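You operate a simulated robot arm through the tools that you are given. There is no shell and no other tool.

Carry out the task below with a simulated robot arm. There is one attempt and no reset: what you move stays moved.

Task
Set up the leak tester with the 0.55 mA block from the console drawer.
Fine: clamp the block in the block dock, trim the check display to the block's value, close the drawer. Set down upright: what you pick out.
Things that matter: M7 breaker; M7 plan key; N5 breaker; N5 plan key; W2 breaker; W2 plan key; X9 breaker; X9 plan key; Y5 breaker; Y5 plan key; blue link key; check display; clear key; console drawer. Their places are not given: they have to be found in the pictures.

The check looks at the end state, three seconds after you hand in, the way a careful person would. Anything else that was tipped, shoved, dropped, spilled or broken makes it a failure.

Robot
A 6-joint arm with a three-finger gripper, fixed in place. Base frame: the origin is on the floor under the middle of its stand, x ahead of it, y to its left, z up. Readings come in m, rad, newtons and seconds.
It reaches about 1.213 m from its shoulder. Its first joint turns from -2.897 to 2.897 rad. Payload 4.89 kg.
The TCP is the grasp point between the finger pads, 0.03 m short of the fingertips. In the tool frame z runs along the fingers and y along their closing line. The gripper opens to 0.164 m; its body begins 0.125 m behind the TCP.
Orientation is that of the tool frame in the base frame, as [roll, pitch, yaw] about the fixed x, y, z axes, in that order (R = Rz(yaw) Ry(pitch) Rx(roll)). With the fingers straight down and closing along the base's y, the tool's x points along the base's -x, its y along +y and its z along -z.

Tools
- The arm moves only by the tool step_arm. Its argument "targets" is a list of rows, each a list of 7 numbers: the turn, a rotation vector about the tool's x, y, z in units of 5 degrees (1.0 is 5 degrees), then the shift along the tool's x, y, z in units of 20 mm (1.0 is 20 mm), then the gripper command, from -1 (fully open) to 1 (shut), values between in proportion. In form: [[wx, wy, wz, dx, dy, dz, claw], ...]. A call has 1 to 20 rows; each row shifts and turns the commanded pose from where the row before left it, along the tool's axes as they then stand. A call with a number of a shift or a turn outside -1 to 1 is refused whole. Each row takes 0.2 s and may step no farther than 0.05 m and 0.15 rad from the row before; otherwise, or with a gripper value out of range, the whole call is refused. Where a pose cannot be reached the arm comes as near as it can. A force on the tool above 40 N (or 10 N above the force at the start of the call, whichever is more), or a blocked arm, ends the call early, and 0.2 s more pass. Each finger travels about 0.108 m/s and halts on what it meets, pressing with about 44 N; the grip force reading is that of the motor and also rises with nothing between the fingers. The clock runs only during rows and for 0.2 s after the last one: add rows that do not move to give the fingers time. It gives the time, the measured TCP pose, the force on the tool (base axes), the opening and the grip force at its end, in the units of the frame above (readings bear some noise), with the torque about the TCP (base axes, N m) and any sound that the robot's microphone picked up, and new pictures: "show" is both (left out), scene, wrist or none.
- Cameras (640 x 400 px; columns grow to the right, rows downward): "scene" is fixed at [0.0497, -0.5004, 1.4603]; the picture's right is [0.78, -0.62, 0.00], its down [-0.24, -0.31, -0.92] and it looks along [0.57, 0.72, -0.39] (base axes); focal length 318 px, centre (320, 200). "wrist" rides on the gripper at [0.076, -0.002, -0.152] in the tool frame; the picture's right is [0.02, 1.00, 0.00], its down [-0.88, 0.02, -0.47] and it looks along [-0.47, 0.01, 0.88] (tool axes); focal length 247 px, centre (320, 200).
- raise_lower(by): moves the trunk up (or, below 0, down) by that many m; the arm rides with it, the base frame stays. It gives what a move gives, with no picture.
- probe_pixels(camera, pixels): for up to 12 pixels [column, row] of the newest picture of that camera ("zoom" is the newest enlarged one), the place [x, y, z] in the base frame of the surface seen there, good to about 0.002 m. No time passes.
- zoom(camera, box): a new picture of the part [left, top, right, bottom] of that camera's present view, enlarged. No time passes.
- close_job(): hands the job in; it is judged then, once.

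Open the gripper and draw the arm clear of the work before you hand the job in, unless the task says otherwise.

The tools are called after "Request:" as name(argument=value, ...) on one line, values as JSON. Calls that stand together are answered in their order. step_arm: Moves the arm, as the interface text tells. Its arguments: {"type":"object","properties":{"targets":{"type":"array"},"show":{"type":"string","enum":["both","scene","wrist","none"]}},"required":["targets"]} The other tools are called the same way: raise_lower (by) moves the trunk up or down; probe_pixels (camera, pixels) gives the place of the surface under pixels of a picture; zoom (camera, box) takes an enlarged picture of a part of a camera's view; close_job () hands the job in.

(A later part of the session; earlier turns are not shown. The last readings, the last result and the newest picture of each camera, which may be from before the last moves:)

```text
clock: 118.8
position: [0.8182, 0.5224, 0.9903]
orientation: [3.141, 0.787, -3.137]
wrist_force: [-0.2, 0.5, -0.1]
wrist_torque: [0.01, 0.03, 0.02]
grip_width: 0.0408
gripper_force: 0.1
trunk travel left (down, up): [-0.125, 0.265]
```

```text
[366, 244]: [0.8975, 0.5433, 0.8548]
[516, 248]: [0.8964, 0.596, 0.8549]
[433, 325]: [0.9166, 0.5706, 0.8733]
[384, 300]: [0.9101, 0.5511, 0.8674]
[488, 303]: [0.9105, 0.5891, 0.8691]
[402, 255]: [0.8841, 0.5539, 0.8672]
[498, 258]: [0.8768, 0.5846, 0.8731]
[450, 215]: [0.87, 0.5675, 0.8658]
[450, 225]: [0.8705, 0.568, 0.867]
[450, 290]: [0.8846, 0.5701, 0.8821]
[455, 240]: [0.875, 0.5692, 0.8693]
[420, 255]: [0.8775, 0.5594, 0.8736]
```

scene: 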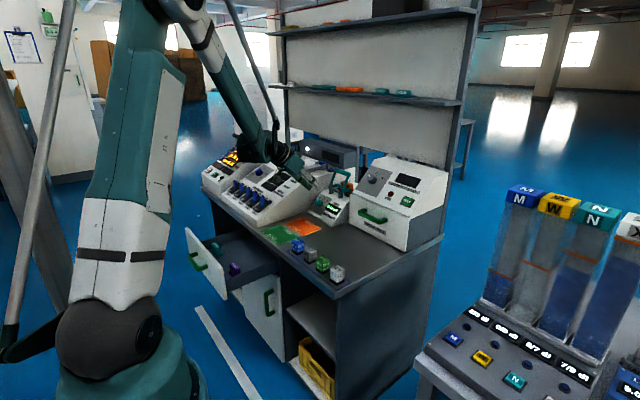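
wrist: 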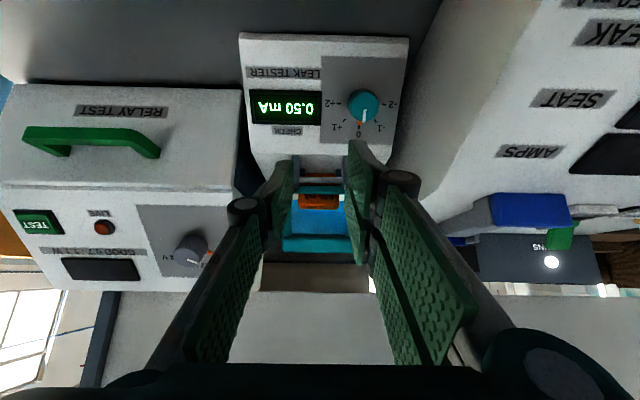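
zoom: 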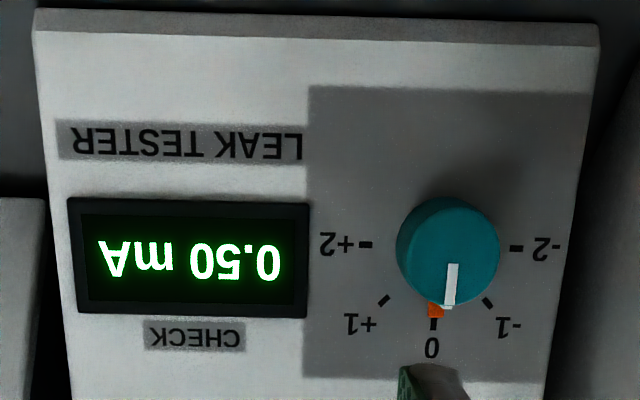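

Dial centre on the panel is (0.897, 0.5695, 0.855), axis along (−0.707, 0, 0.707), knob top at ~27 mm, diameter ~32 mm. I move onto the axis 90 mm out, and pre-roll the tool −50° so that I can turn it clockwise (+) later without the camera nearing the console.

Request:
step_arm(targets=[[0, 0, 0, 0.5, 0.587, 0.434, 0.44], [0, 0, 0, 0.5, 0.587, 0.434, 0.44], [0, 0, 0, 0.5, 0.587, 0.434, 0.44], [0, 0, 0, 0.5, 0.587, 0.434, 0.44], [0, 0, -1, 0, 0, 0, 0.44], [0, 0, -1, 0, 0, 0, 0.44], [0, 0, -1, 0, 0, 0, 0.44], [0, 0, -1, 0, 0, 0, 0.44], [0, 0, -1, 0, 0, 0, 0.44], [0, 0, -1, 0, 0, 0, 0.44], [0, 0, -1, 0, 0, 0, 0.44], [0, 0, -1, 0, 0, 0, 0.44], [0, 0, -1, 0, 0, 0, 0.44], [0, 0, -1, 0, 0, 0, 0.44], [0, 0, 0, 0, 0, 0, 0.44]], show="both")

Request:
zoom(camera="scene", box=[270, 140, 370, 220])

```text
clock: 122.0
position: [0.814, 0.5691, 0.9376]
orientation: [-2.484, 0.471, -2.101]
wrist_force: [-1.0, 0.3, 0.2]
wrist_torque: [0.03, 0.01, 0.0]
grip_width: 0.046
gripper_force: 0.1
trunk travel left (down, up): [-0.125, 0.265]
```

scene: 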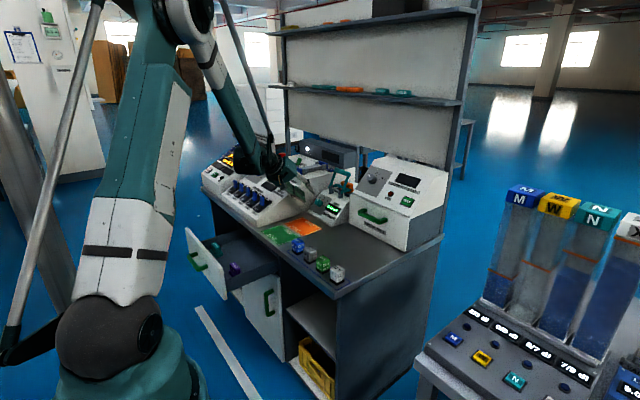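
wrist: 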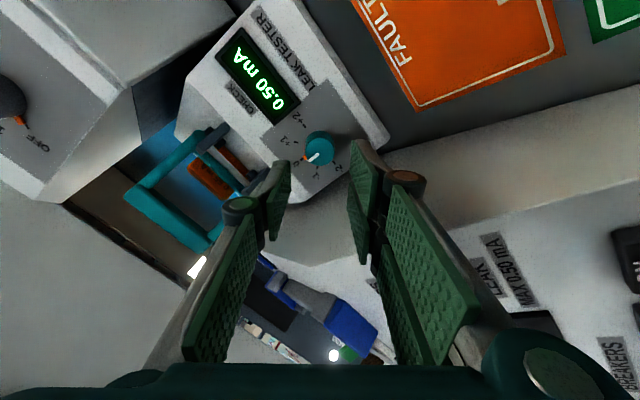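

```text
5.00 times, centred on (320, 180) of scene
```

zoom: 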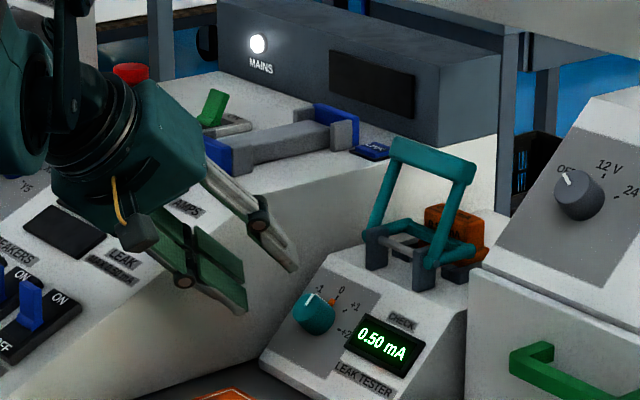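

Before going in I check the height of the console's sloped surface next to the gripper body.

Request:
probe_pixels(camera="zoom", pixels=[[192, 207], [120, 262], [150, 330], [260, 215], [300, 180], [230, 290], [60, 310], [200, 280], [100, 340], [320, 200]])

Request:
probe_pixels(camera="wrist", pixels=[[320, 145], [308, 145], [332, 145], [320, 135], [320, 155], [440, 220], [500, 270], [400, 160], [480, 190], [350, 230]])

```text
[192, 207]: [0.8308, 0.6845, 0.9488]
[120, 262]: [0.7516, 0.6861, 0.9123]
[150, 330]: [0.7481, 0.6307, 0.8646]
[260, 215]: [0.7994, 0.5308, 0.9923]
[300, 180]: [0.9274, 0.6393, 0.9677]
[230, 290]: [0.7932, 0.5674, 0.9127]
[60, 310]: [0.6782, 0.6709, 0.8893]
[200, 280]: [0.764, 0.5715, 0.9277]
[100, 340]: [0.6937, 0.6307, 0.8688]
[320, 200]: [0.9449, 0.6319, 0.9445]
```

```text
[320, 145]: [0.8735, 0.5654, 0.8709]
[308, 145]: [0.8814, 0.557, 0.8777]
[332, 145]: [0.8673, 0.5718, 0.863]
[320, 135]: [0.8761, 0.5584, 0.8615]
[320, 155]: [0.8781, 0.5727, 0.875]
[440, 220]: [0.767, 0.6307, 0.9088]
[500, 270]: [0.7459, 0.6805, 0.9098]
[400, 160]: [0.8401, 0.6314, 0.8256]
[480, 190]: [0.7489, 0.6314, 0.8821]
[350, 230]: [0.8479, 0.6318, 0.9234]
```

The console's side wall is at y≈0.631 and its slope lies below the gripper body, so there's clearance. I advance along the knob axis 60 mm and check the centring.

Request:
step_arm(targets=[[0, 0, 0, 0, 0, 0.6, 0.44], [0, 0, 0, 0, 0, 0.6, 0.44], [0, 0, 0, 0, 0, 0.6, 0.44], [0, 0, 0, 0, 0, 0.6, 0.44], [0, 0, 0, 0, 0, 0.6, 0.44], [0, 0, 0, 0, 0, 0, 0.44]], show="both")

Request:
zoom(camera="wrist", box=[220, 90, 420, 260])

Request:
zoom(camera="scene", box=[280, 160, 360, 224])

```text
clock: 123.4
position: [0.8561, 0.5708, 0.8958]
orientation: [-2.485, 0.472, -2.104]
wrist_force: [0.1, 0.8, 0.6]
wrist_torque: [-0.03, 0.01, -0.01]
grip_width: 0.0462
gripper_force: 0.0
trunk travel left (down, up): [-0.125, 0.265]
```

scene: 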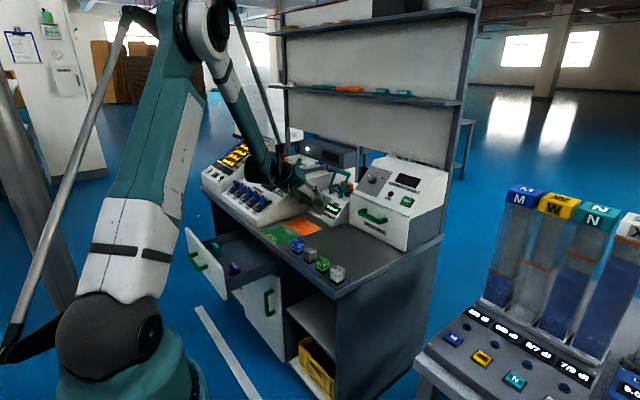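
wrist: 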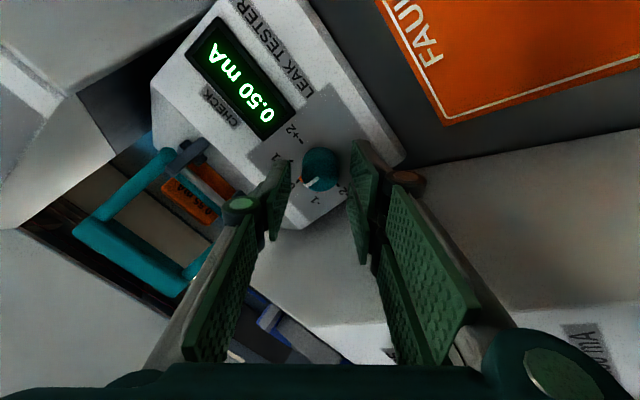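

```text
2.35 times, centred on (320, 175) of wrist
```

zoom: 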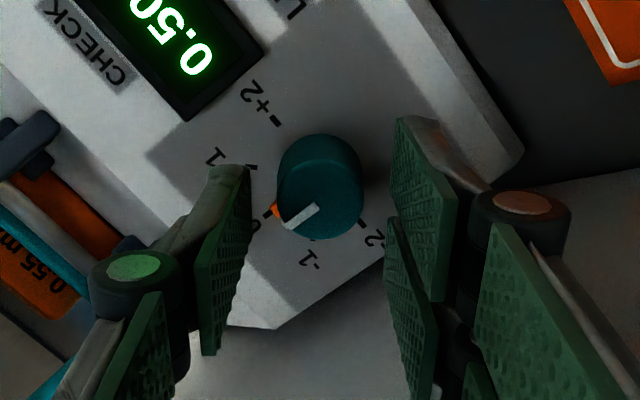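

```text
6.25 times, centred on (320, 192) of scene
```

zoom: 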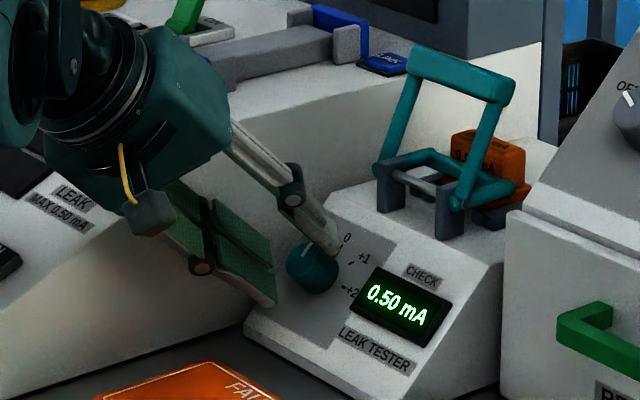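

The knob is centred between the fingers (wrist columns 285 and 358, knob at 320). I advance the last 18 mm and close on the knob.

Request:
step_arm(targets=[[0, 0, 0, 0, 0, 0.45, 0.44], [0, 0, 0, 0, 0, 0.45, 0.44], [0, 0, 0, 0, 0, 0, 0.5], [0, 0, 0, 0, 0, 0, 0.6], [0, 0, 0, 0, 0, 0, 0.7], [0, 0, 0, 0, 0, 0, 0.7]], show="both")

Request:
zoom(camera="wrist", box=[160, 20, 420, 260])

```text
clock: 124.8
position: [0.8687, 0.5701, 0.8833]
orientation: [-2.484, 0.475, -2.103]
wrist_force: [1.9, -2.0, 2.1]
wrist_torque: [-0.03, -0.11, -0.08]
grip_width: 0.0294
gripper_force: 45.4
trunk travel left (down, up): [-0.125, 0.265]
```

scene: 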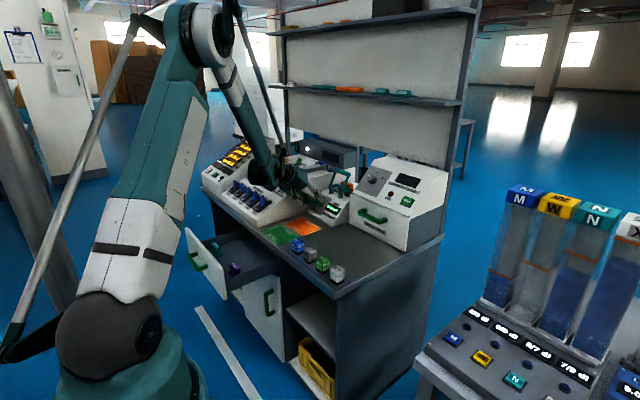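
wrist: 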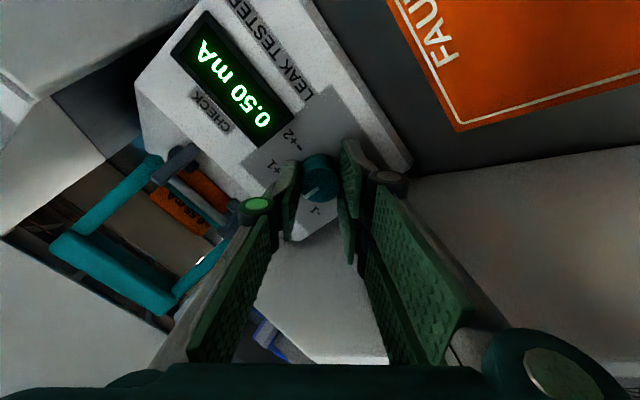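

```text
1.67 times, centred on (290, 140) of wrist
```

zoom: 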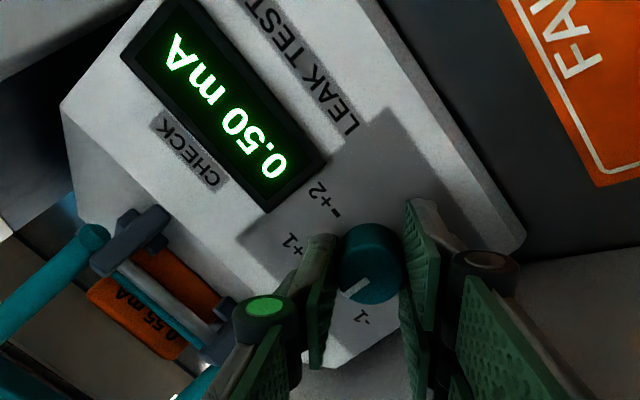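

The knob is gripped (0.029 m, 45 N) with little side force. I turn it clockwise (+) by 20° and read the display.

Request:
step_arm(targets=[[0, 0, 1, 0, 0, 0, 0.75], [0, 0, 1, 0, 0, 0, 0.75], [0, 0, 1, 0, 0, 0, 0.75], [0, 0, 1, 0, 0, 0, 0.75], [0, 0, 0, 0, 0, 0, 0.75]], show="both")

Request:
zoom(camera="scene", box=[290, 170, 360, 224])

Request:
zoom(camera="wrist", box=[160, 20, 420, 260])

```text
clock: 126.0
position: [0.8698, 0.5692, 0.8845]
orientation: [-2.678, 0.66, -2.455]
wrist_force: [-14.4, -13.2, -15.6]
wrist_torque: [-0.16, 0.27, -0.09]
grip_width: 0.0301
gripper_force: 44.9
trunk travel left (down, up): [-0.125, 0.265]
```

scene: 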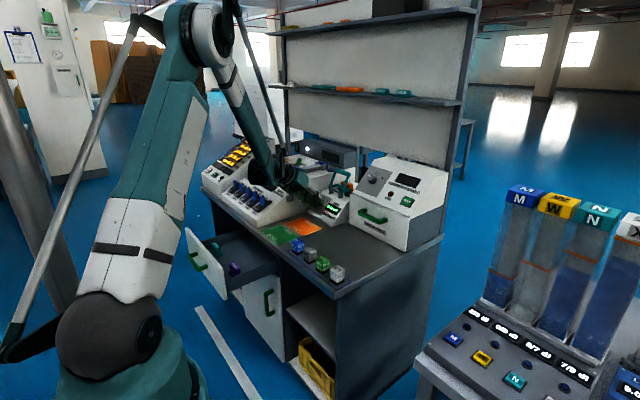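
wrist: 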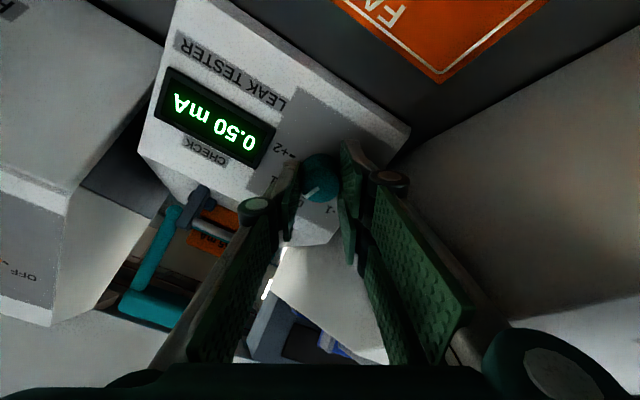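

```text
7.41 times, centred on (325, 197) of scene
```

zoom: 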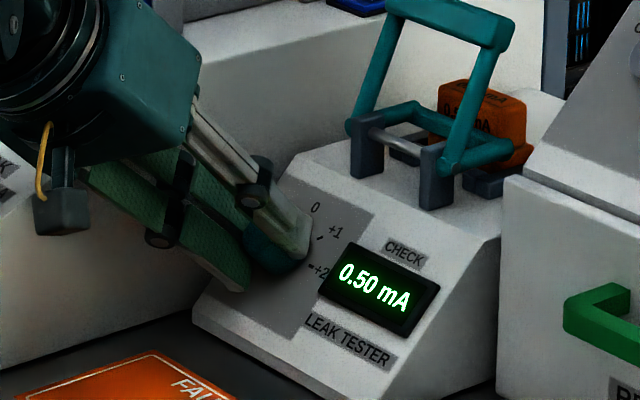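

```text
1.67 times, centred on (290, 140) of wrist
```

zoom: 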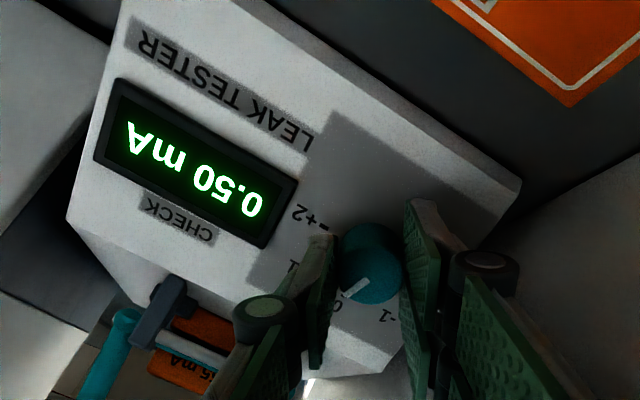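

The knob turned with the tool but the display still reads 0.50, perhaps there are detents at each mark (45° apart). There's a 25 N side load along tool +x, so I shift 1 mm that way and turn another 25°.

Request:
step_arm(targets=[[0, 0, 0, 0.06, 0, 0, 0.75], [0, 0, 1, 0, 0, 0, 0.75], [0, 0, 1, 0, 0, 0, 0.75], [0, 0, 1, 0, 0, 0, 0.75], [0, 0, 0, 0, 0, 0, 0.75]], show="wrist")

Request:
zoom(camera="wrist", box=[140, 40, 400, 240])

```text
clock: 127.2
position: [0.8698, 0.5702, 0.8833]
orientation: [-2.887, 0.754, -2.778]
wrist_force: [15.3, -15.2, -8.3]
wrist_torque: [-0.32, -0.65, -0.27]
grip_width: 0.03
gripper_force: 45.2
trunk travel left (down, up): [-0.125, 0.265]
```

wrist: 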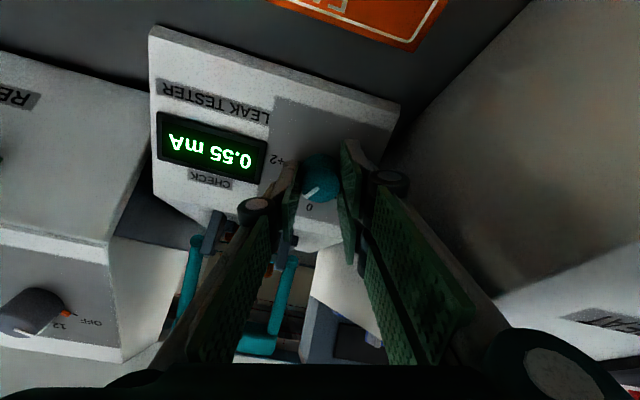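

```text
2.00 times, centred on (270, 140) of wrist
```

zoom: 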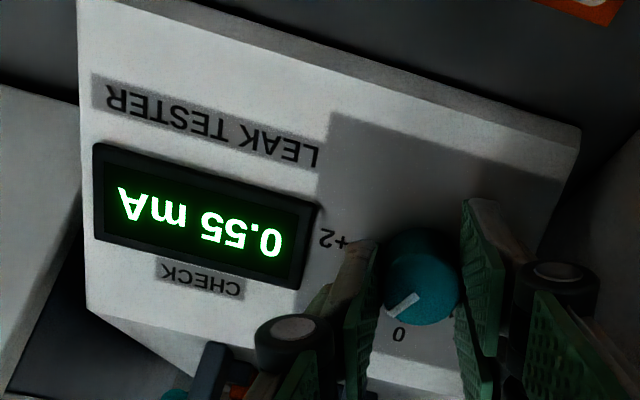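

The display now reads "0.55 mA" after about 35°. I turn another 10° so the pointer sits on the +1 mark rather than at a threshold, easing the side load.

Request:
step_arm(targets=[[0, 0, 0, 0, -0.04, 0.03, 0.75], [0, 0, 1, 0, 0, 0, 0.75], [0, 0, 1, 0, 0, 0, 0.75], [0, 0, 0, 0, 0, 0, 0.75]], show="wrist")

Request:
zoom(camera="wrist", box=[140, 40, 400, 240])

```text
clock: 128.2
position: [0.8693, 0.5698, 0.8825]
orientation: [-3.054, 0.784, -3.014]
wrist_force: [25.8, 10.3, 17.9]
wrist_torque: [0.14, -0.72, 0.12]
grip_width: 0.0298
gripper_force: 45.0
trunk travel left (down, up): [-0.125, 0.265]
```

wrist: 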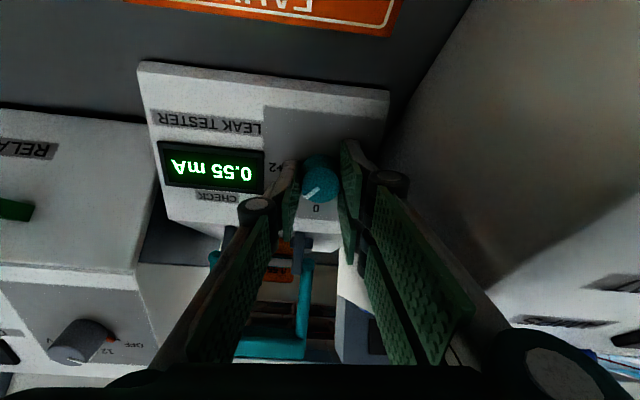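

```text
2.00 times, centred on (270, 140) of wrist
```

zoom: 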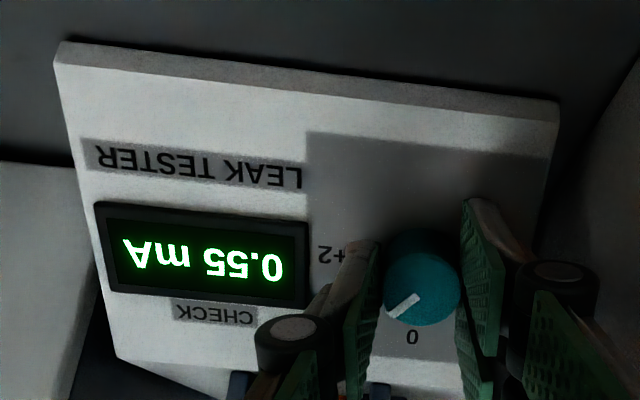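

Still 0.55 mA with the pointer near +1. I open the fingers and check the display holds.

Request:
step_arm(targets=[[0, 0, 0, 0, 0, 0, 0.6], [0, 0, 0, 0, 0, 0, 0.44], [0, 0, 0, 0, 0, 0, 0.42], [0, 0, 0, 0, 0, 0, 0.42]], show="wrist")

Request:
zoom(camera="wrist", box=[140, 40, 400, 240])

```text
clock: 129.2
position: [0.8682, 0.5688, 0.8812]
orientation: [-3.054, 0.783, -3.017]
wrist_force: [0.1, 0.4, 0.2]
wrist_torque: [-0.08, -0.01, 0.02]
grip_width: 0.0475
gripper_force: 0.0
trunk travel left (down, up): [-0.125, 0.265]
```

wrist: 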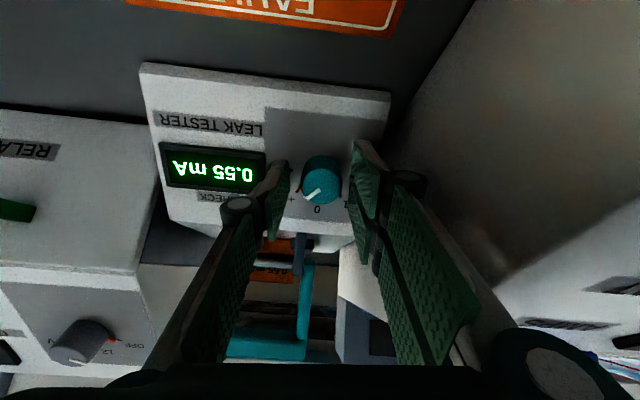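

```text
2.00 times, centred on (270, 140) of wrist
```

zoom: 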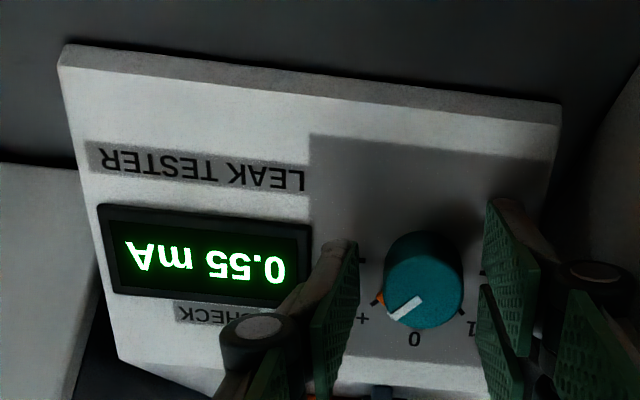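

Display stays at 0.55 mA with the pointer at +1. I retreat along the knob axis by 0.12 m and then rise.

Request:
step_arm(targets=[[0, 0, 0, 0, 0, -0.5, 0.42], [0, 0, 0, 0, 0, -1, 0.42], [0, 0, 0, 0, 0, -1, 0.42], [0, 0, 0, 0, 0, -1, 0.42], [0, 0, 0, 0, 0, -1, 0.42], [0, 0, 0, 0, 0, -1, 0.42], [0, 0, 0, 0, 0, -1, 0.42], [0, 0, 0, -0.707, 0, -0.707, 0.42], [0, 0, 0, -0.707, 0, -0.707, 0.42], [0, 0, 0, -0.707, 0, -0.707, 0.42], [0, 0, 0, -0.707, 0, -0.707, 0.42], [0, 0, 0, 0, 0, 0, 0.42]], show="both")

Request:
zoom(camera="scene", box=[290, 150, 370, 224])

```text
clock: 131.8
position: [0.7745, 0.5728, 1.0525]
orientation: [-3.052, 0.784, -3.016]
wrist_force: [-0.3, -0.3, 0.4]
wrist_torque: [0.01, 0.03, 0.01]
grip_width: 0.0477
gripper_force: 0.1
trunk travel left (down, up): [-0.125, 0.265]
```

scene: 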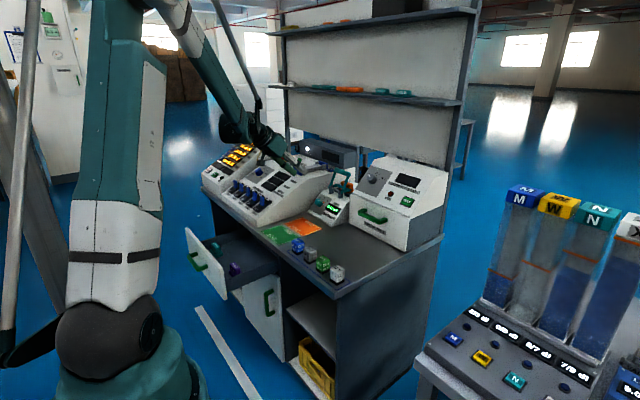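
wrist: 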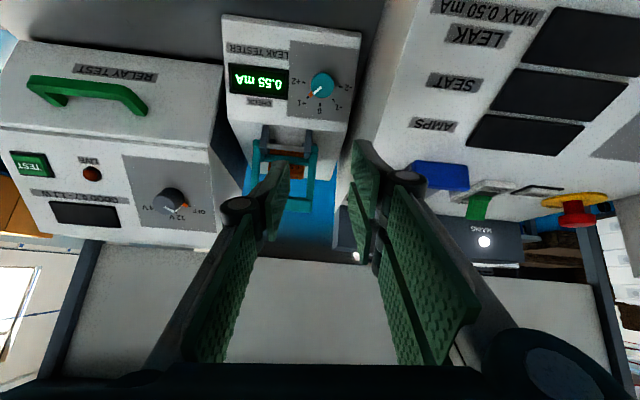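

```text
5.41 times, centred on (330, 187) of scene
```

zoom: 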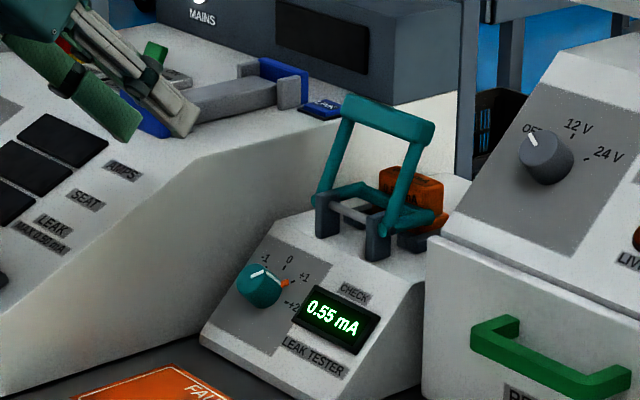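

Leak tester is set: clamp closed, 0.55 mA, pointer at +1. Now for the drawer: I close the fingers and move back over toward the front of the drawer panel (now at x≈0.37) at z≈1.05.

Request:
step_arm(targets=[[0, 0, 1, 0, 0, 0, 0.6], [0, 0, 0, 1, 0.37, -1, 0.8], [0, 0, 0, 1, 0.37, -1, 1], [0, 0, 0, 1, 0.37, -1, 1], [0, 0, 0, 1, 0.37, -1, 1], [0, 0, 0, 1, 0.37, -1, 1], [0, 0, 0, 1, 0.37, -1, 1], [0, 0, 0, 1, 0.37, -1, 1], [0, 0, 0, 1, 0.37, -1, 1], [0, 0, 0, 1, 0.37, -1, 1], [0, 0, 0, 1, 0.37, -1, 1], [0, 0, 0, 1, 0.37, -1, 1], [0, 0, 0, 1, 0.37, -1, 1], [0, 0, 0, 1, 0.37, -1, 1], [0, 0, 0, 1, 0.37, -1, 1], [0, 0, 0, 1, 0.37, -1, 1], [0, 0, 0, 1, 0.37, -1, 1], [0, 0, 0, 0, 0, 0, 1]], show="both")

```text
clock: 134.3
position: [0.596, 0.5822, 1.0465]
orientation: [-3.138, 0.789, 2.979]
wrist_force: [-0.3, 1.1, -0.3]
wrist_torque: [-0.15, -0.07, -0.11]
grip_width: 0.0
gripper_force: 43.2
trunk travel left (down, up): [-0.125, 0.265]
stopped in row 12: the arm was blocked; the commanded pose is now the measured one
```

scene: 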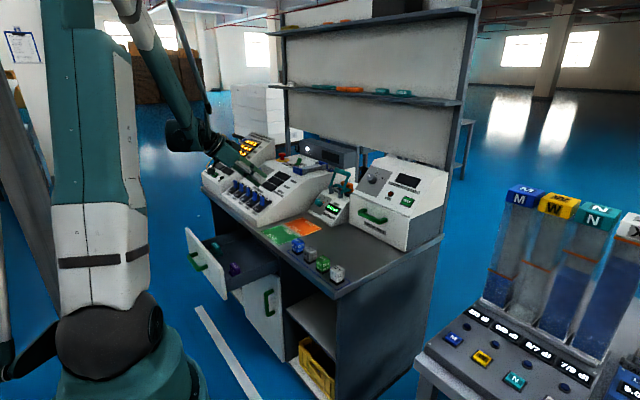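
wrist: 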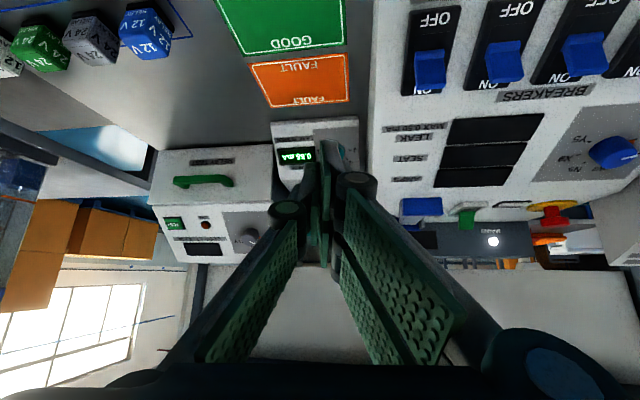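

The arm reported "blocked" at (0.596, 0.582, 1.047), with y lagging; no tool force, so it's again an arm-posture problem with the 45° lean near the base. I straighten to a ~20° lean, fix the yaw error and rise, since that posture worked before on this route.

Request:
step_arm(targets=[[-0.165, 0.83, -0.263, -0.7, 0, -0.7, 1], [-0.165, 0.83, -0.263, -0.65, 0, -0.75, 1], [-0.165, 0.83, -0.263, -0.6, 0, -0.8, 1], [-0.165, 0.83, -0.263, -0.53, 0, -0.85, 1], [-0.165, 0.83, -0.263, -0.46, 0, -0.88, 1], [-0.165, 0.83, -0.263, -0.4, 0, -0.92, 1], [0, 0, 0, -0.34, 0, -0.94, 1], [0, 0, 0, 0, 0, 0, 1]], show="both")

```text
clock: 136.1
position: [0.5859, 0.5831, 1.1904]
orientation: [-3.14, 0.354, -3.135]
wrist_force: [-0.1, 0.1, 0.1]
wrist_torque: [0.04, 0.01, 0.02]
grip_width: 0.0
gripper_force: 43.9
trunk travel left (down, up): [-0.125, 0.265]
```

scene: 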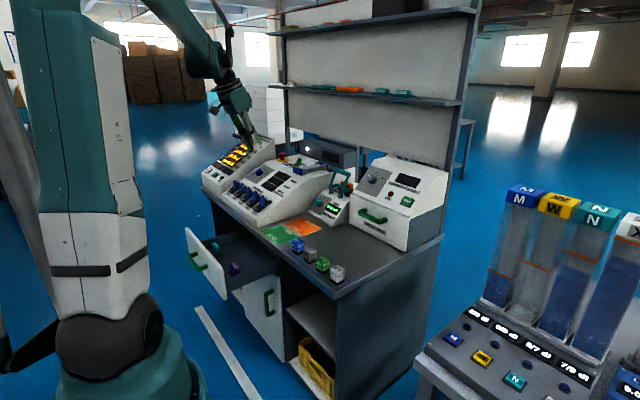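
wrist: 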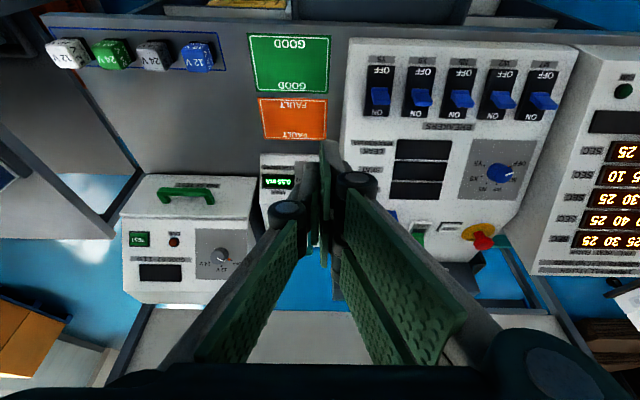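

Orientation is good again (20° lean). I move back to about (0.30, 0.70, 1.19), in front of and above the drawer panel.

Request:
step_arm(targets=[[0, 0, 0, 0.958, 0.418, -0.354, 1], [0, 0, 0, 0.958, 0.418, -0.354, 1], [0, 0, 0, 0.958, 0.418, -0.354, 1], [0, 0, 0, 0.958, 0.418, -0.354, 1], [0, 0, 0, 0.958, 0.418, -0.354, 1], [0, 0, 0, 0.958, 0.418, -0.354, 1], [0, 0, 0, 0.958, 0.418, -0.354, 1], [0, 0, 0, 0.958, 0.418, -0.354, 1], [0, 0, 0, 0.958, 0.418, -0.354, 1], [0, 0, 0, 0.958, 0.418, -0.354, 1], [0, 0, 0, 0.958, 0.418, -0.354, 1], [0, 0, 0, 0.958, 0.418, -0.354, 1], [0, 0, 0, 0.958, 0.418, -0.354, 1], [0, 0, 0, 0.958, 0.418, -0.354, 1], [0, 0, 0, 0, 0, 0, 1]], show="both")

```text
clock: 139.5
position: [0.3445, 0.6959, 1.1854]
orientation: [-3.139, 0.353, 3.09]
wrist_force: [0.2, 1.1, 0.3]
wrist_torque: [-0.07, -0.01, -0.01]
grip_width: 0.0
gripper_force: 43.9
trunk travel left (down, up): [-0.125, 0.265]
stopped in row 15: the arm was blocked; the commanded pose is now the measured one
```

scene: 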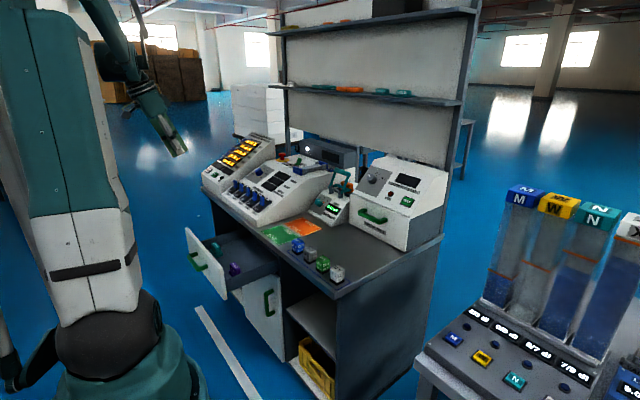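
wrist: 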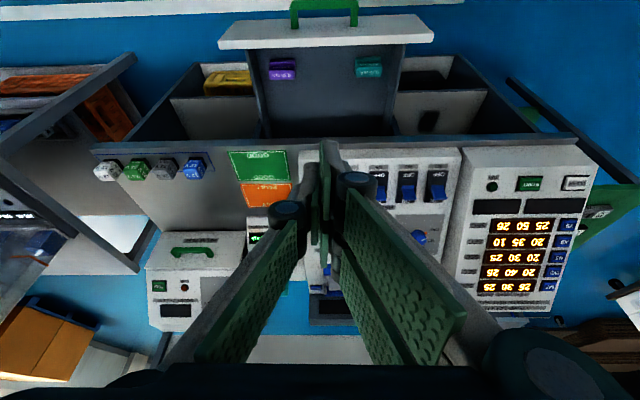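

Again blocked close to the base at x≈0.345, so a front push must wait until the drawer is partly in. Instead I'll straddle the panel's top edge from above with the fingers closing along x (reachable at x≈0.38) and push it in most of the way, then finish from the front. First I move a little outward, straighten to vertical and begin the yaw.

Request:
step_arm(targets=[[0, 0, 0, -0.938, 0, 0.347, 1], [0, 0, 0, -0.938, 0, 0.347, 1], [0, 0, 0, -0.938, 0, 0.347, 1], [0, 1, 0, -0.5, 0, 0, 0.8], [0, 1, 0, 0, 0, 0, 0.6], [0, 1, 0, 0, 0, 0, 0.4], [0, 1, 0, 0, 0, 0, 0.4], [0, 0, -1, 0, 0, 0, 0.4], [0, 0, -1, 0, 0, 0, 0.4], [0, 0, -1, 0, 0, 0, 0.4], [0, 0, -1, 0, 0, 0, 0.4], [0, 0, -1, 0, 0, 0, 0.4], [0, 0, -1, 0, 0, 0, 0.4], [0, 0, 0, 0, 0, 0, 0.4]], show="none")

```text
clock: 142.5
position: [0.4089, 0.695, 1.1884]
orientation: [-3.139, 0.0, -2.664]
wrist_force: [-0.1, -0.7, -0.3]
wrist_torque: [0.02, 0.02, 0.0]
grip_width: 0.0491
gripper_force: 0.1
trunk travel left (down, up): [-0.125, 0.265]
```

Vertical now with 63° of yaw left. I finish the yaw while lowering to z≈0.93.

Request:
step_arm(targets=[[0, 0, -1, 0, 0, 1, 0.4], [0, 0, -1, 0, 0, 1, 0.4], [0, 0, -1, 0, 0, 1, 0.4], [0, 0, -1, 0, 0, 1, 0.4], [0, 0, -1, 0, 0, 1, 0.4], [0, 0, -1, 0, 0, 1, 0.4], [0, 0, -1, 0, 0, 1, 0.4], [0, 0, -1, 0, 0, 1, 0.4], [0, 0, -1, 0, 0, 1, 0.4], [0, 0, -1, 0, 0, 1, 0.4], [0, 0, -1, 0, 0, 1, 0.4], [0, 0, -1, 0, 0, 1, 0.4], [0, 0, -0.52, 0, 0, 1, 0.4], [0, 0, 0, 0, 0, 0, 0.4]], show="both")

```text
clock: 145.5
position: [0.4101, 0.6931, 0.9291]
orientation: [-3.138, -0.002, -1.571]
wrist_force: [0.1, -0.4, -0.3]
wrist_torque: [-0.03, 0.0, -0.02]
grip_width: 0.0493
gripper_force: 0.0
trunk travel left (down, up): [-0.125, 0.265]
```

scene: 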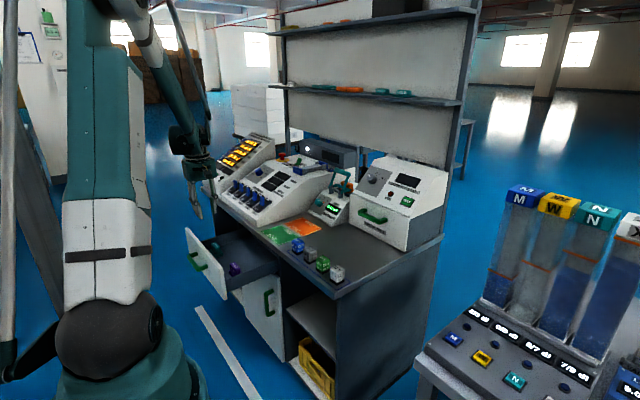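
wrist: 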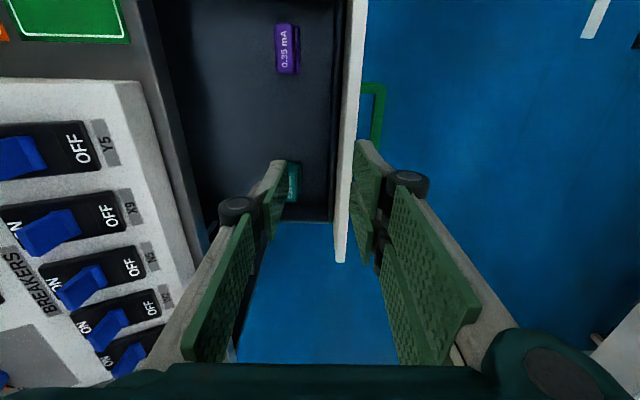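

The tool is vertical with fingers closing along x. I probe the panel's top edges.

Request:
probe_pixels(camera="wrist", pixels=[[350, 60], [363, 60], [347, 120], [354, 120], [340, 200], [346, 220], [335, 100], [372, 130], [290, 50], [290, 175]])

```text
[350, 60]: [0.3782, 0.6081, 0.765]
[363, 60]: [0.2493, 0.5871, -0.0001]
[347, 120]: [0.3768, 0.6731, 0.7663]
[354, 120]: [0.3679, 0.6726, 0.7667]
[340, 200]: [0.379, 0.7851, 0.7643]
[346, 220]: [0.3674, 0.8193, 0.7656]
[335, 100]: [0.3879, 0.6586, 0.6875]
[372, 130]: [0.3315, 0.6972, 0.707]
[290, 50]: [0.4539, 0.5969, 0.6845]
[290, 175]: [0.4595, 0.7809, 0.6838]
```

The panel top spans x≈0.364–0.383 at z 0.766. I shift to x≈0.376 and lower so that the fingers straddle the panel with tips at z≈0.718, above the handle (0.707).

Request:
step_arm(targets=[[0, 0, 0, -0.17, 0.85, 0, 0.4], [0, 0, 0, -0.17, 0.85, 0, 0.4], [0, 0, 0, 0, 0, 1, 0.4], [0, 0, 0, 0, 0, 1, 0.4], [0, 0, 0, 0, 0, 1, 0.4], [0, 0, 0, 0, 0, 1, 0.4], [0, 0, 0, 0, 0, 1, 0.4], [0, 0, 0, 0, 0, 1, 0.4], [0, 0, 0, 0, 0, 0, 0.4]], show="both")

```text
clock: 147.5
position: [0.3747, 0.6996, 0.8093]
orientation: [-3.137, -0.001, -1.571]
wrist_force: [0.1, 0.5, 0.5]
wrist_torque: [-0.02, 0.01, 0.02]
grip_width: 0.0492
gripper_force: 0.0
trunk travel left (down, up): [-0.125, 0.265]
```

scene: 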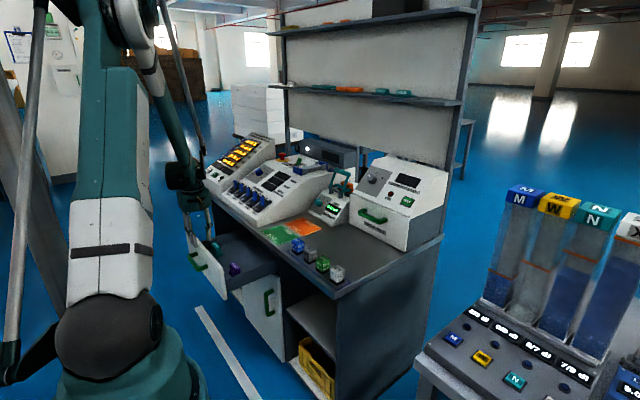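
wrist: 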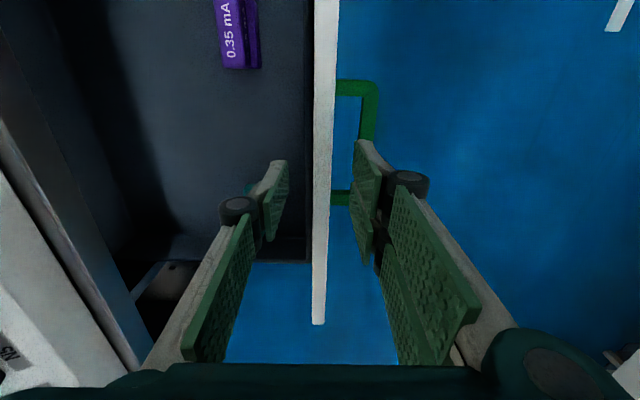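

The panel (columns 313–340) is between the fingers. I lower 60 mm and push it in along +x (tool −y).

Request:
step_arm(targets=[[0, 0, 0, 0, 0, 1, 0.4], [0, 0, 0, 0, 0, 1, 0.4], [0, 0, 0, 0, 0, 1, 0.4], [0, 0, 0, 0, -0.6, 0, 0.4], [0, 0, 0, 0, -0.6, 0, 0.4], [0, 0, 0, 0, -0.6, 0, 0.4], [0, 0, 0, 0, -0.6, 0, 0.4], [0, 0, 0, 0, -0.6, 0, 0.4], [0, 0, 0, 0, -0.6, 0, 0.4], [0, 0, 0, 0, 0, 0, 0.4]], show="both")

```text
clock: 149.7
position: [0.4475, 0.7018, 0.7506]
orientation: [-3.139, -0.002, -1.571]
wrist_force: [0.6, -0.2, 0.2]
wrist_torque: [-0.01, 0.01, 0.02]
grip_width: 0.0489
gripper_force: 0.1
trunk travel left (down, up): [-0.125, 0.265]
```

scene: 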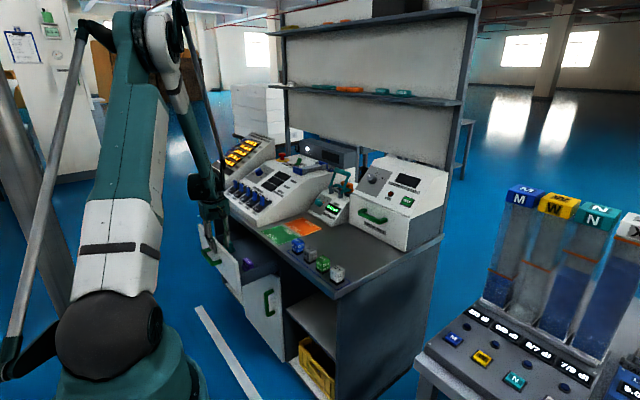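
wrist: 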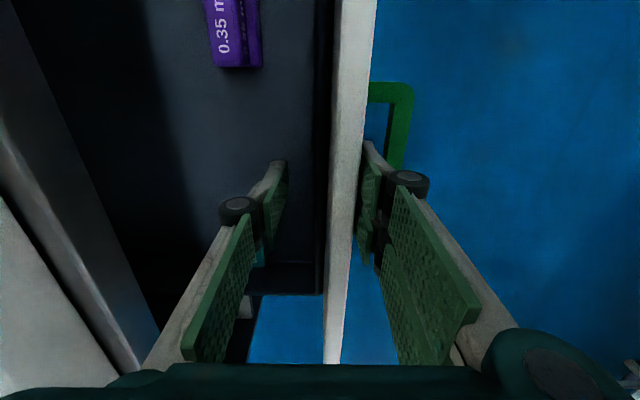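

The drawer is sliding in. I continue to TCP x≈0.53 (the inner finger still short of the desk edge at 0.60).

Request:
step_arm(targets=[[0, 0, 0, 0, -0.6, 0, 0.4], [0, 0, 0, 0, -0.6, 0, 0.4], [0, 0, 0, 0, -0.6, 0, 0.4], [0, 0, 0, 0, -0.6, 0, 0.4], [0, 0, 0, 0, -0.6, 0, 0.4], [0, 0, 0, 0, -0.6, 0, 0.4], [0, 0, 0, 0, -0.5, 0, 0.4], [0, 0, 0, 0, 0, 0, 0.4]], show="both")

```text
clock: 151.5
position: [0.528, 0.7022, 0.7511]
orientation: [-3.139, -0.002, -1.572]
wrist_force: [-0.4, -1.6, -0.1]
wrist_torque: [0.0, -0.01, -0.03]
grip_width: 0.0494
gripper_force: 0.1
trunk travel left (down, up): [-0.125, 0.265]
```

scene: 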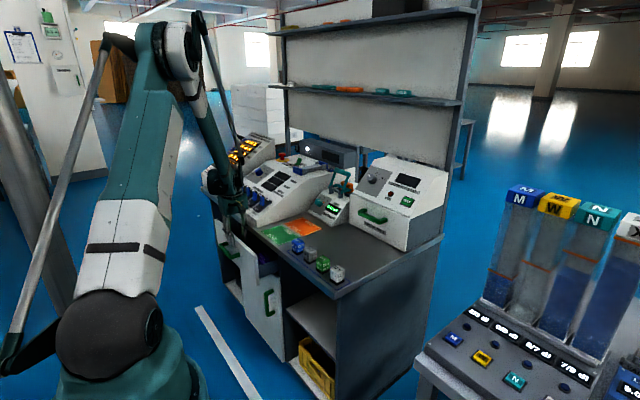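
wrist: 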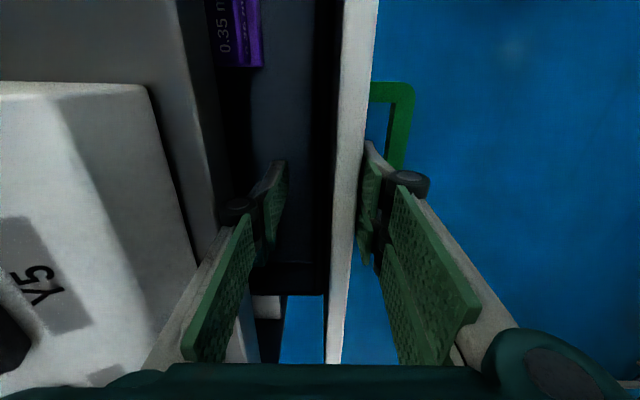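

The panel's outer face is now at about x≈0.503. I lift out, close the fingers, step back in front of the panel and tilt the tool 30° forward for the final push.

Request:
step_arm(targets=[[0, 0, 0, 0, 0.2, -0.5, 0.4], [0, 0, 0, 0, 0, -1, 0.4], [0, 0, 0, 0, 0, -1, 0.4], [0, 0, 0, 0, 0, -1, 0.4], [0, 0, 0, 0, 0, -1, 0.4], [0, 0, 0, 0, 0, -1, 0.4], [0, 0, 0, 0, 0, -0.5, 0.4], [0, 0, 0, 0, 1, 0, 0.7], [0, 0, 0, 0, 1, 0, 1], [0, 0, 0, 0, 1, 0, 1], [0, 0, 0, 0, 1, 0, 1], [0, 0, 0, 0, 0.4, 0, 1], [1, 0, 0, 0, 0, 0, 1], [1, 0, 0, 0, 0, 0, 1], [1, 0, 0, 0, 0, 0, 1], [1, 0, 0, 0, 0, 0, 1], [1, 0, 0, 0, 0, 0, 1], [1, 0, 0, 0, 0, 0, 1], [0, 0, 0, 0, 0, 0, 1]], show="both")

```text
clock: 155.5
position: [0.4359, 0.701, 0.8693]
orientation: [-2.615, -0.001, -1.571]
wrist_force: [0.5, -0.4, 0.1]
wrist_torque: [0.02, 0.02, 0.0]
grip_width: 0.0
gripper_force: 44.6
trunk travel left (down, up): [-0.125, 0.265]
```

scene: 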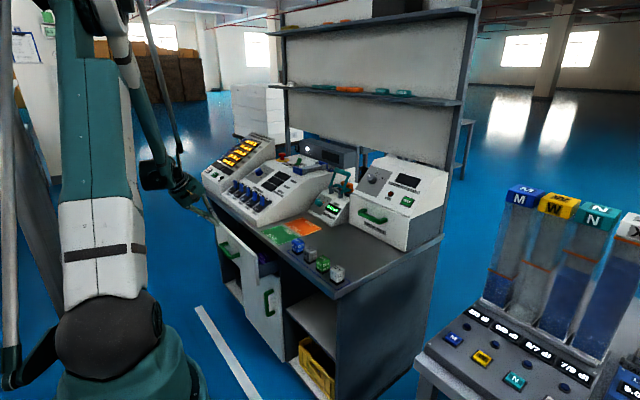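
wrist: 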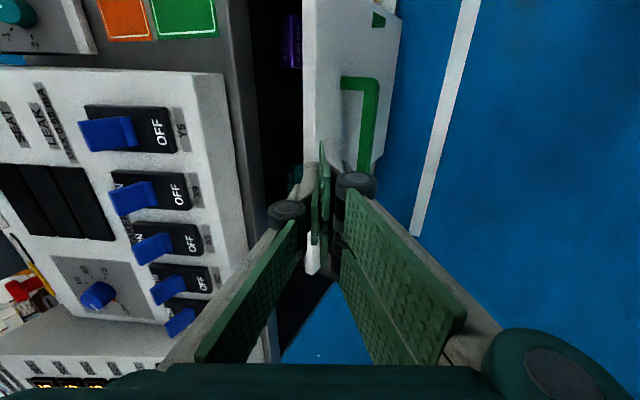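

I probe the panel's present place, then lower in front of it.

Request:
probe_pixels(camera="wrist", pixels=[[310, 60], [320, 60], [340, 60], [330, 120], [365, 120], [345, 85]])

Request:
step_arm(targets=[[0, 0, 0, 0, 0.47, 0.816, 1], [0, 0, 0, 0, 0.47, 0.816, 1], [0, 0, 0, 0, 0.47, 0.816, 1], [0, 0, 0, 0, 0.47, 0.816, 1], [0, 0, 0, 0, 0.47, 0.816, 1], [0, 0, 0, 0, 0.47, 0.816, 1], [0, 0, 0, 0, 0, 0, 1]], show="both")

```text
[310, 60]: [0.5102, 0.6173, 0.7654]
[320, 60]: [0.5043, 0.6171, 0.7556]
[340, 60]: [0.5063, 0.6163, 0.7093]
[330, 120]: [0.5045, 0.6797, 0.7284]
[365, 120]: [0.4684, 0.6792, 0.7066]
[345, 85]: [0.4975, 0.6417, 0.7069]
```

```text
clock: 157.1
position: [0.4363, 0.7002, 0.7564]
orientation: [-2.614, -0.001, -1.57]
wrist_force: [-0.5, 1.3, -0.1]
wrist_torque: [-0.02, 0.04, -0.01]
grip_width: 0.0001
gripper_force: 43.8
trunk travel left (down, up): [-0.125, 0.265]
```

scene: 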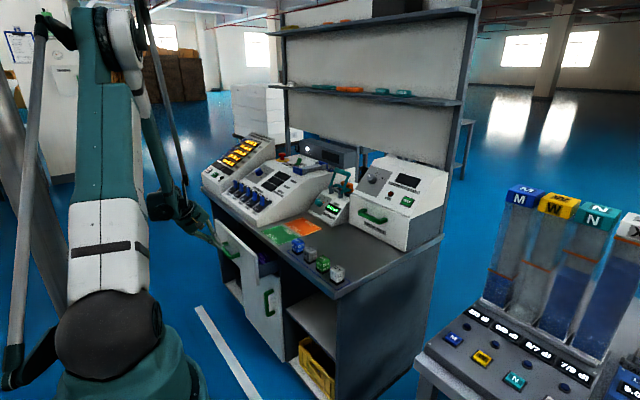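
wrist: 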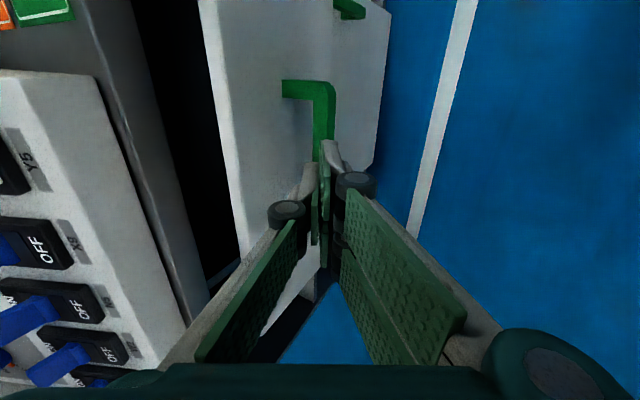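

Panel face is at x≈0.5045; the finger tips are just in front of it. I push forward along +x.

Request:
step_arm(targets=[[0, 0, 0, 0, -0.52, 0.3, 1], [0, 0, 0, 0, -0.52, 0.3, 1], [0, 0, 0, 0, -0.52, 0.3, 1], [0, 0, 0, 0, -0.52, 0.3, 1], [0, 0, 0, 0, -0.52, 0.3, 1], [0, 0, 0, 0, -0.52, 0.3, 1], [0, 0, 0, 0, -0.52, 0.3, 1], [0, 0, 0, 0, -0.52, 0.3, 1], [0, 0, 0, 0, -0.52, 0.3, 1], [0, 0, 0, 0, 0, 0, 1]], show="both")

```text
clock: 159.3
position: [0.5457, 0.698, 0.7589]
orientation: [-2.614, -0.002, -1.57]
wrist_force: [0.0, -0.1, -0.6]
wrist_torque: [0.03, 0.0, -0.03]
grip_width: 0.0
gripper_force: 44.0
trunk travel left (down, up): [-0.125, 0.265]
```

scene: 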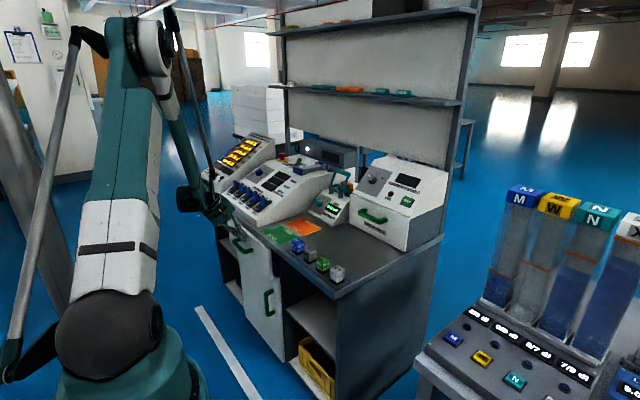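
wrist: 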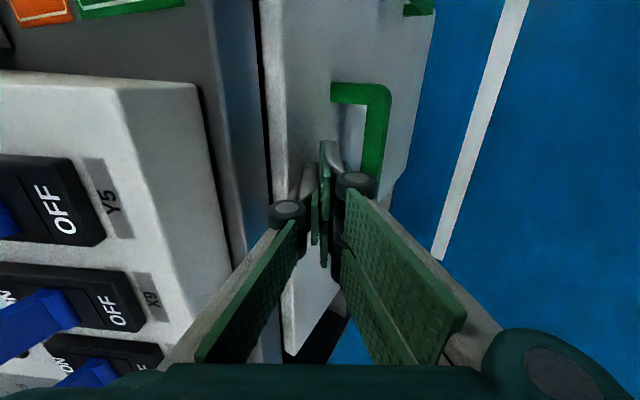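

Nearly closed. I check the panel face and push on in small steps until the force rises.

Request:
probe_pixels(camera="wrist", pixels=[[310, 60], [300, 120], [270, 100], [240, 100], [375, 120]])

Request:
step_arm(targets=[[0, 0, 0, 0, -0.217, 0.125, 1], [0, 0, 0, 0, -0.217, 0.125, 1], [0, 0, 0, 0, -0.217, 0.125, 1], [0, 0, 0, 0, -0.13, 0.075, 1], [0, 0, 0, 0, -0.13, 0.075, 1], [0, 0, 0, 0, -0.13, 0.075, 1], [0, 0, 0, 0, 0, 0, 1]], show="both")

```text
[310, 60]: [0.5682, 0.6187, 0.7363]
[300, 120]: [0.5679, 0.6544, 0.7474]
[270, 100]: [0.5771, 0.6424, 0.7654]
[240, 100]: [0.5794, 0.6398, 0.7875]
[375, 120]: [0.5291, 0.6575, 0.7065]
```

```text
clock: 160.7
position: [0.5646, 0.6998, 0.7565]
orientation: [-2.618, -0.002, -1.569]
wrist_force: [-16.8, 0.0, 1.8]
wrist_torque: [-0.01, -0.24, 0.02]
grip_width: 0.0
gripper_force: 44.0
trunk travel left (down, up): [-0.125, 0.265]
stopped in row 7: the force on the tool passed its limit at 44 N (the readings are from after the stop); the commanded pose is now the measured one
```

scene: 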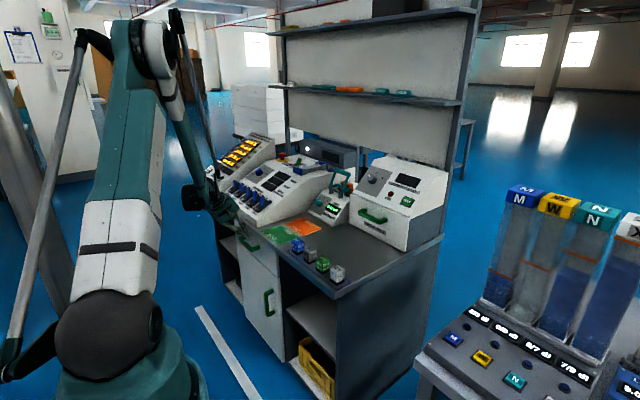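
wrist: 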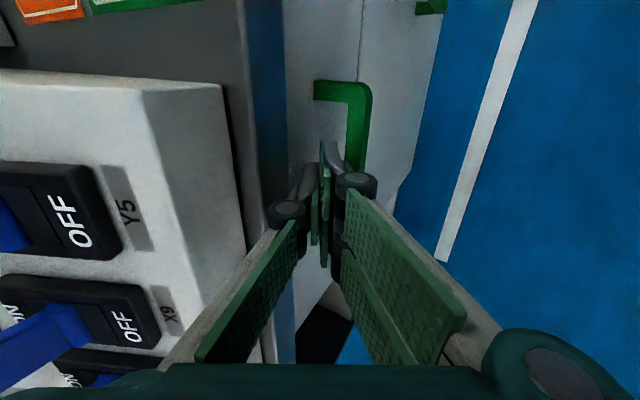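

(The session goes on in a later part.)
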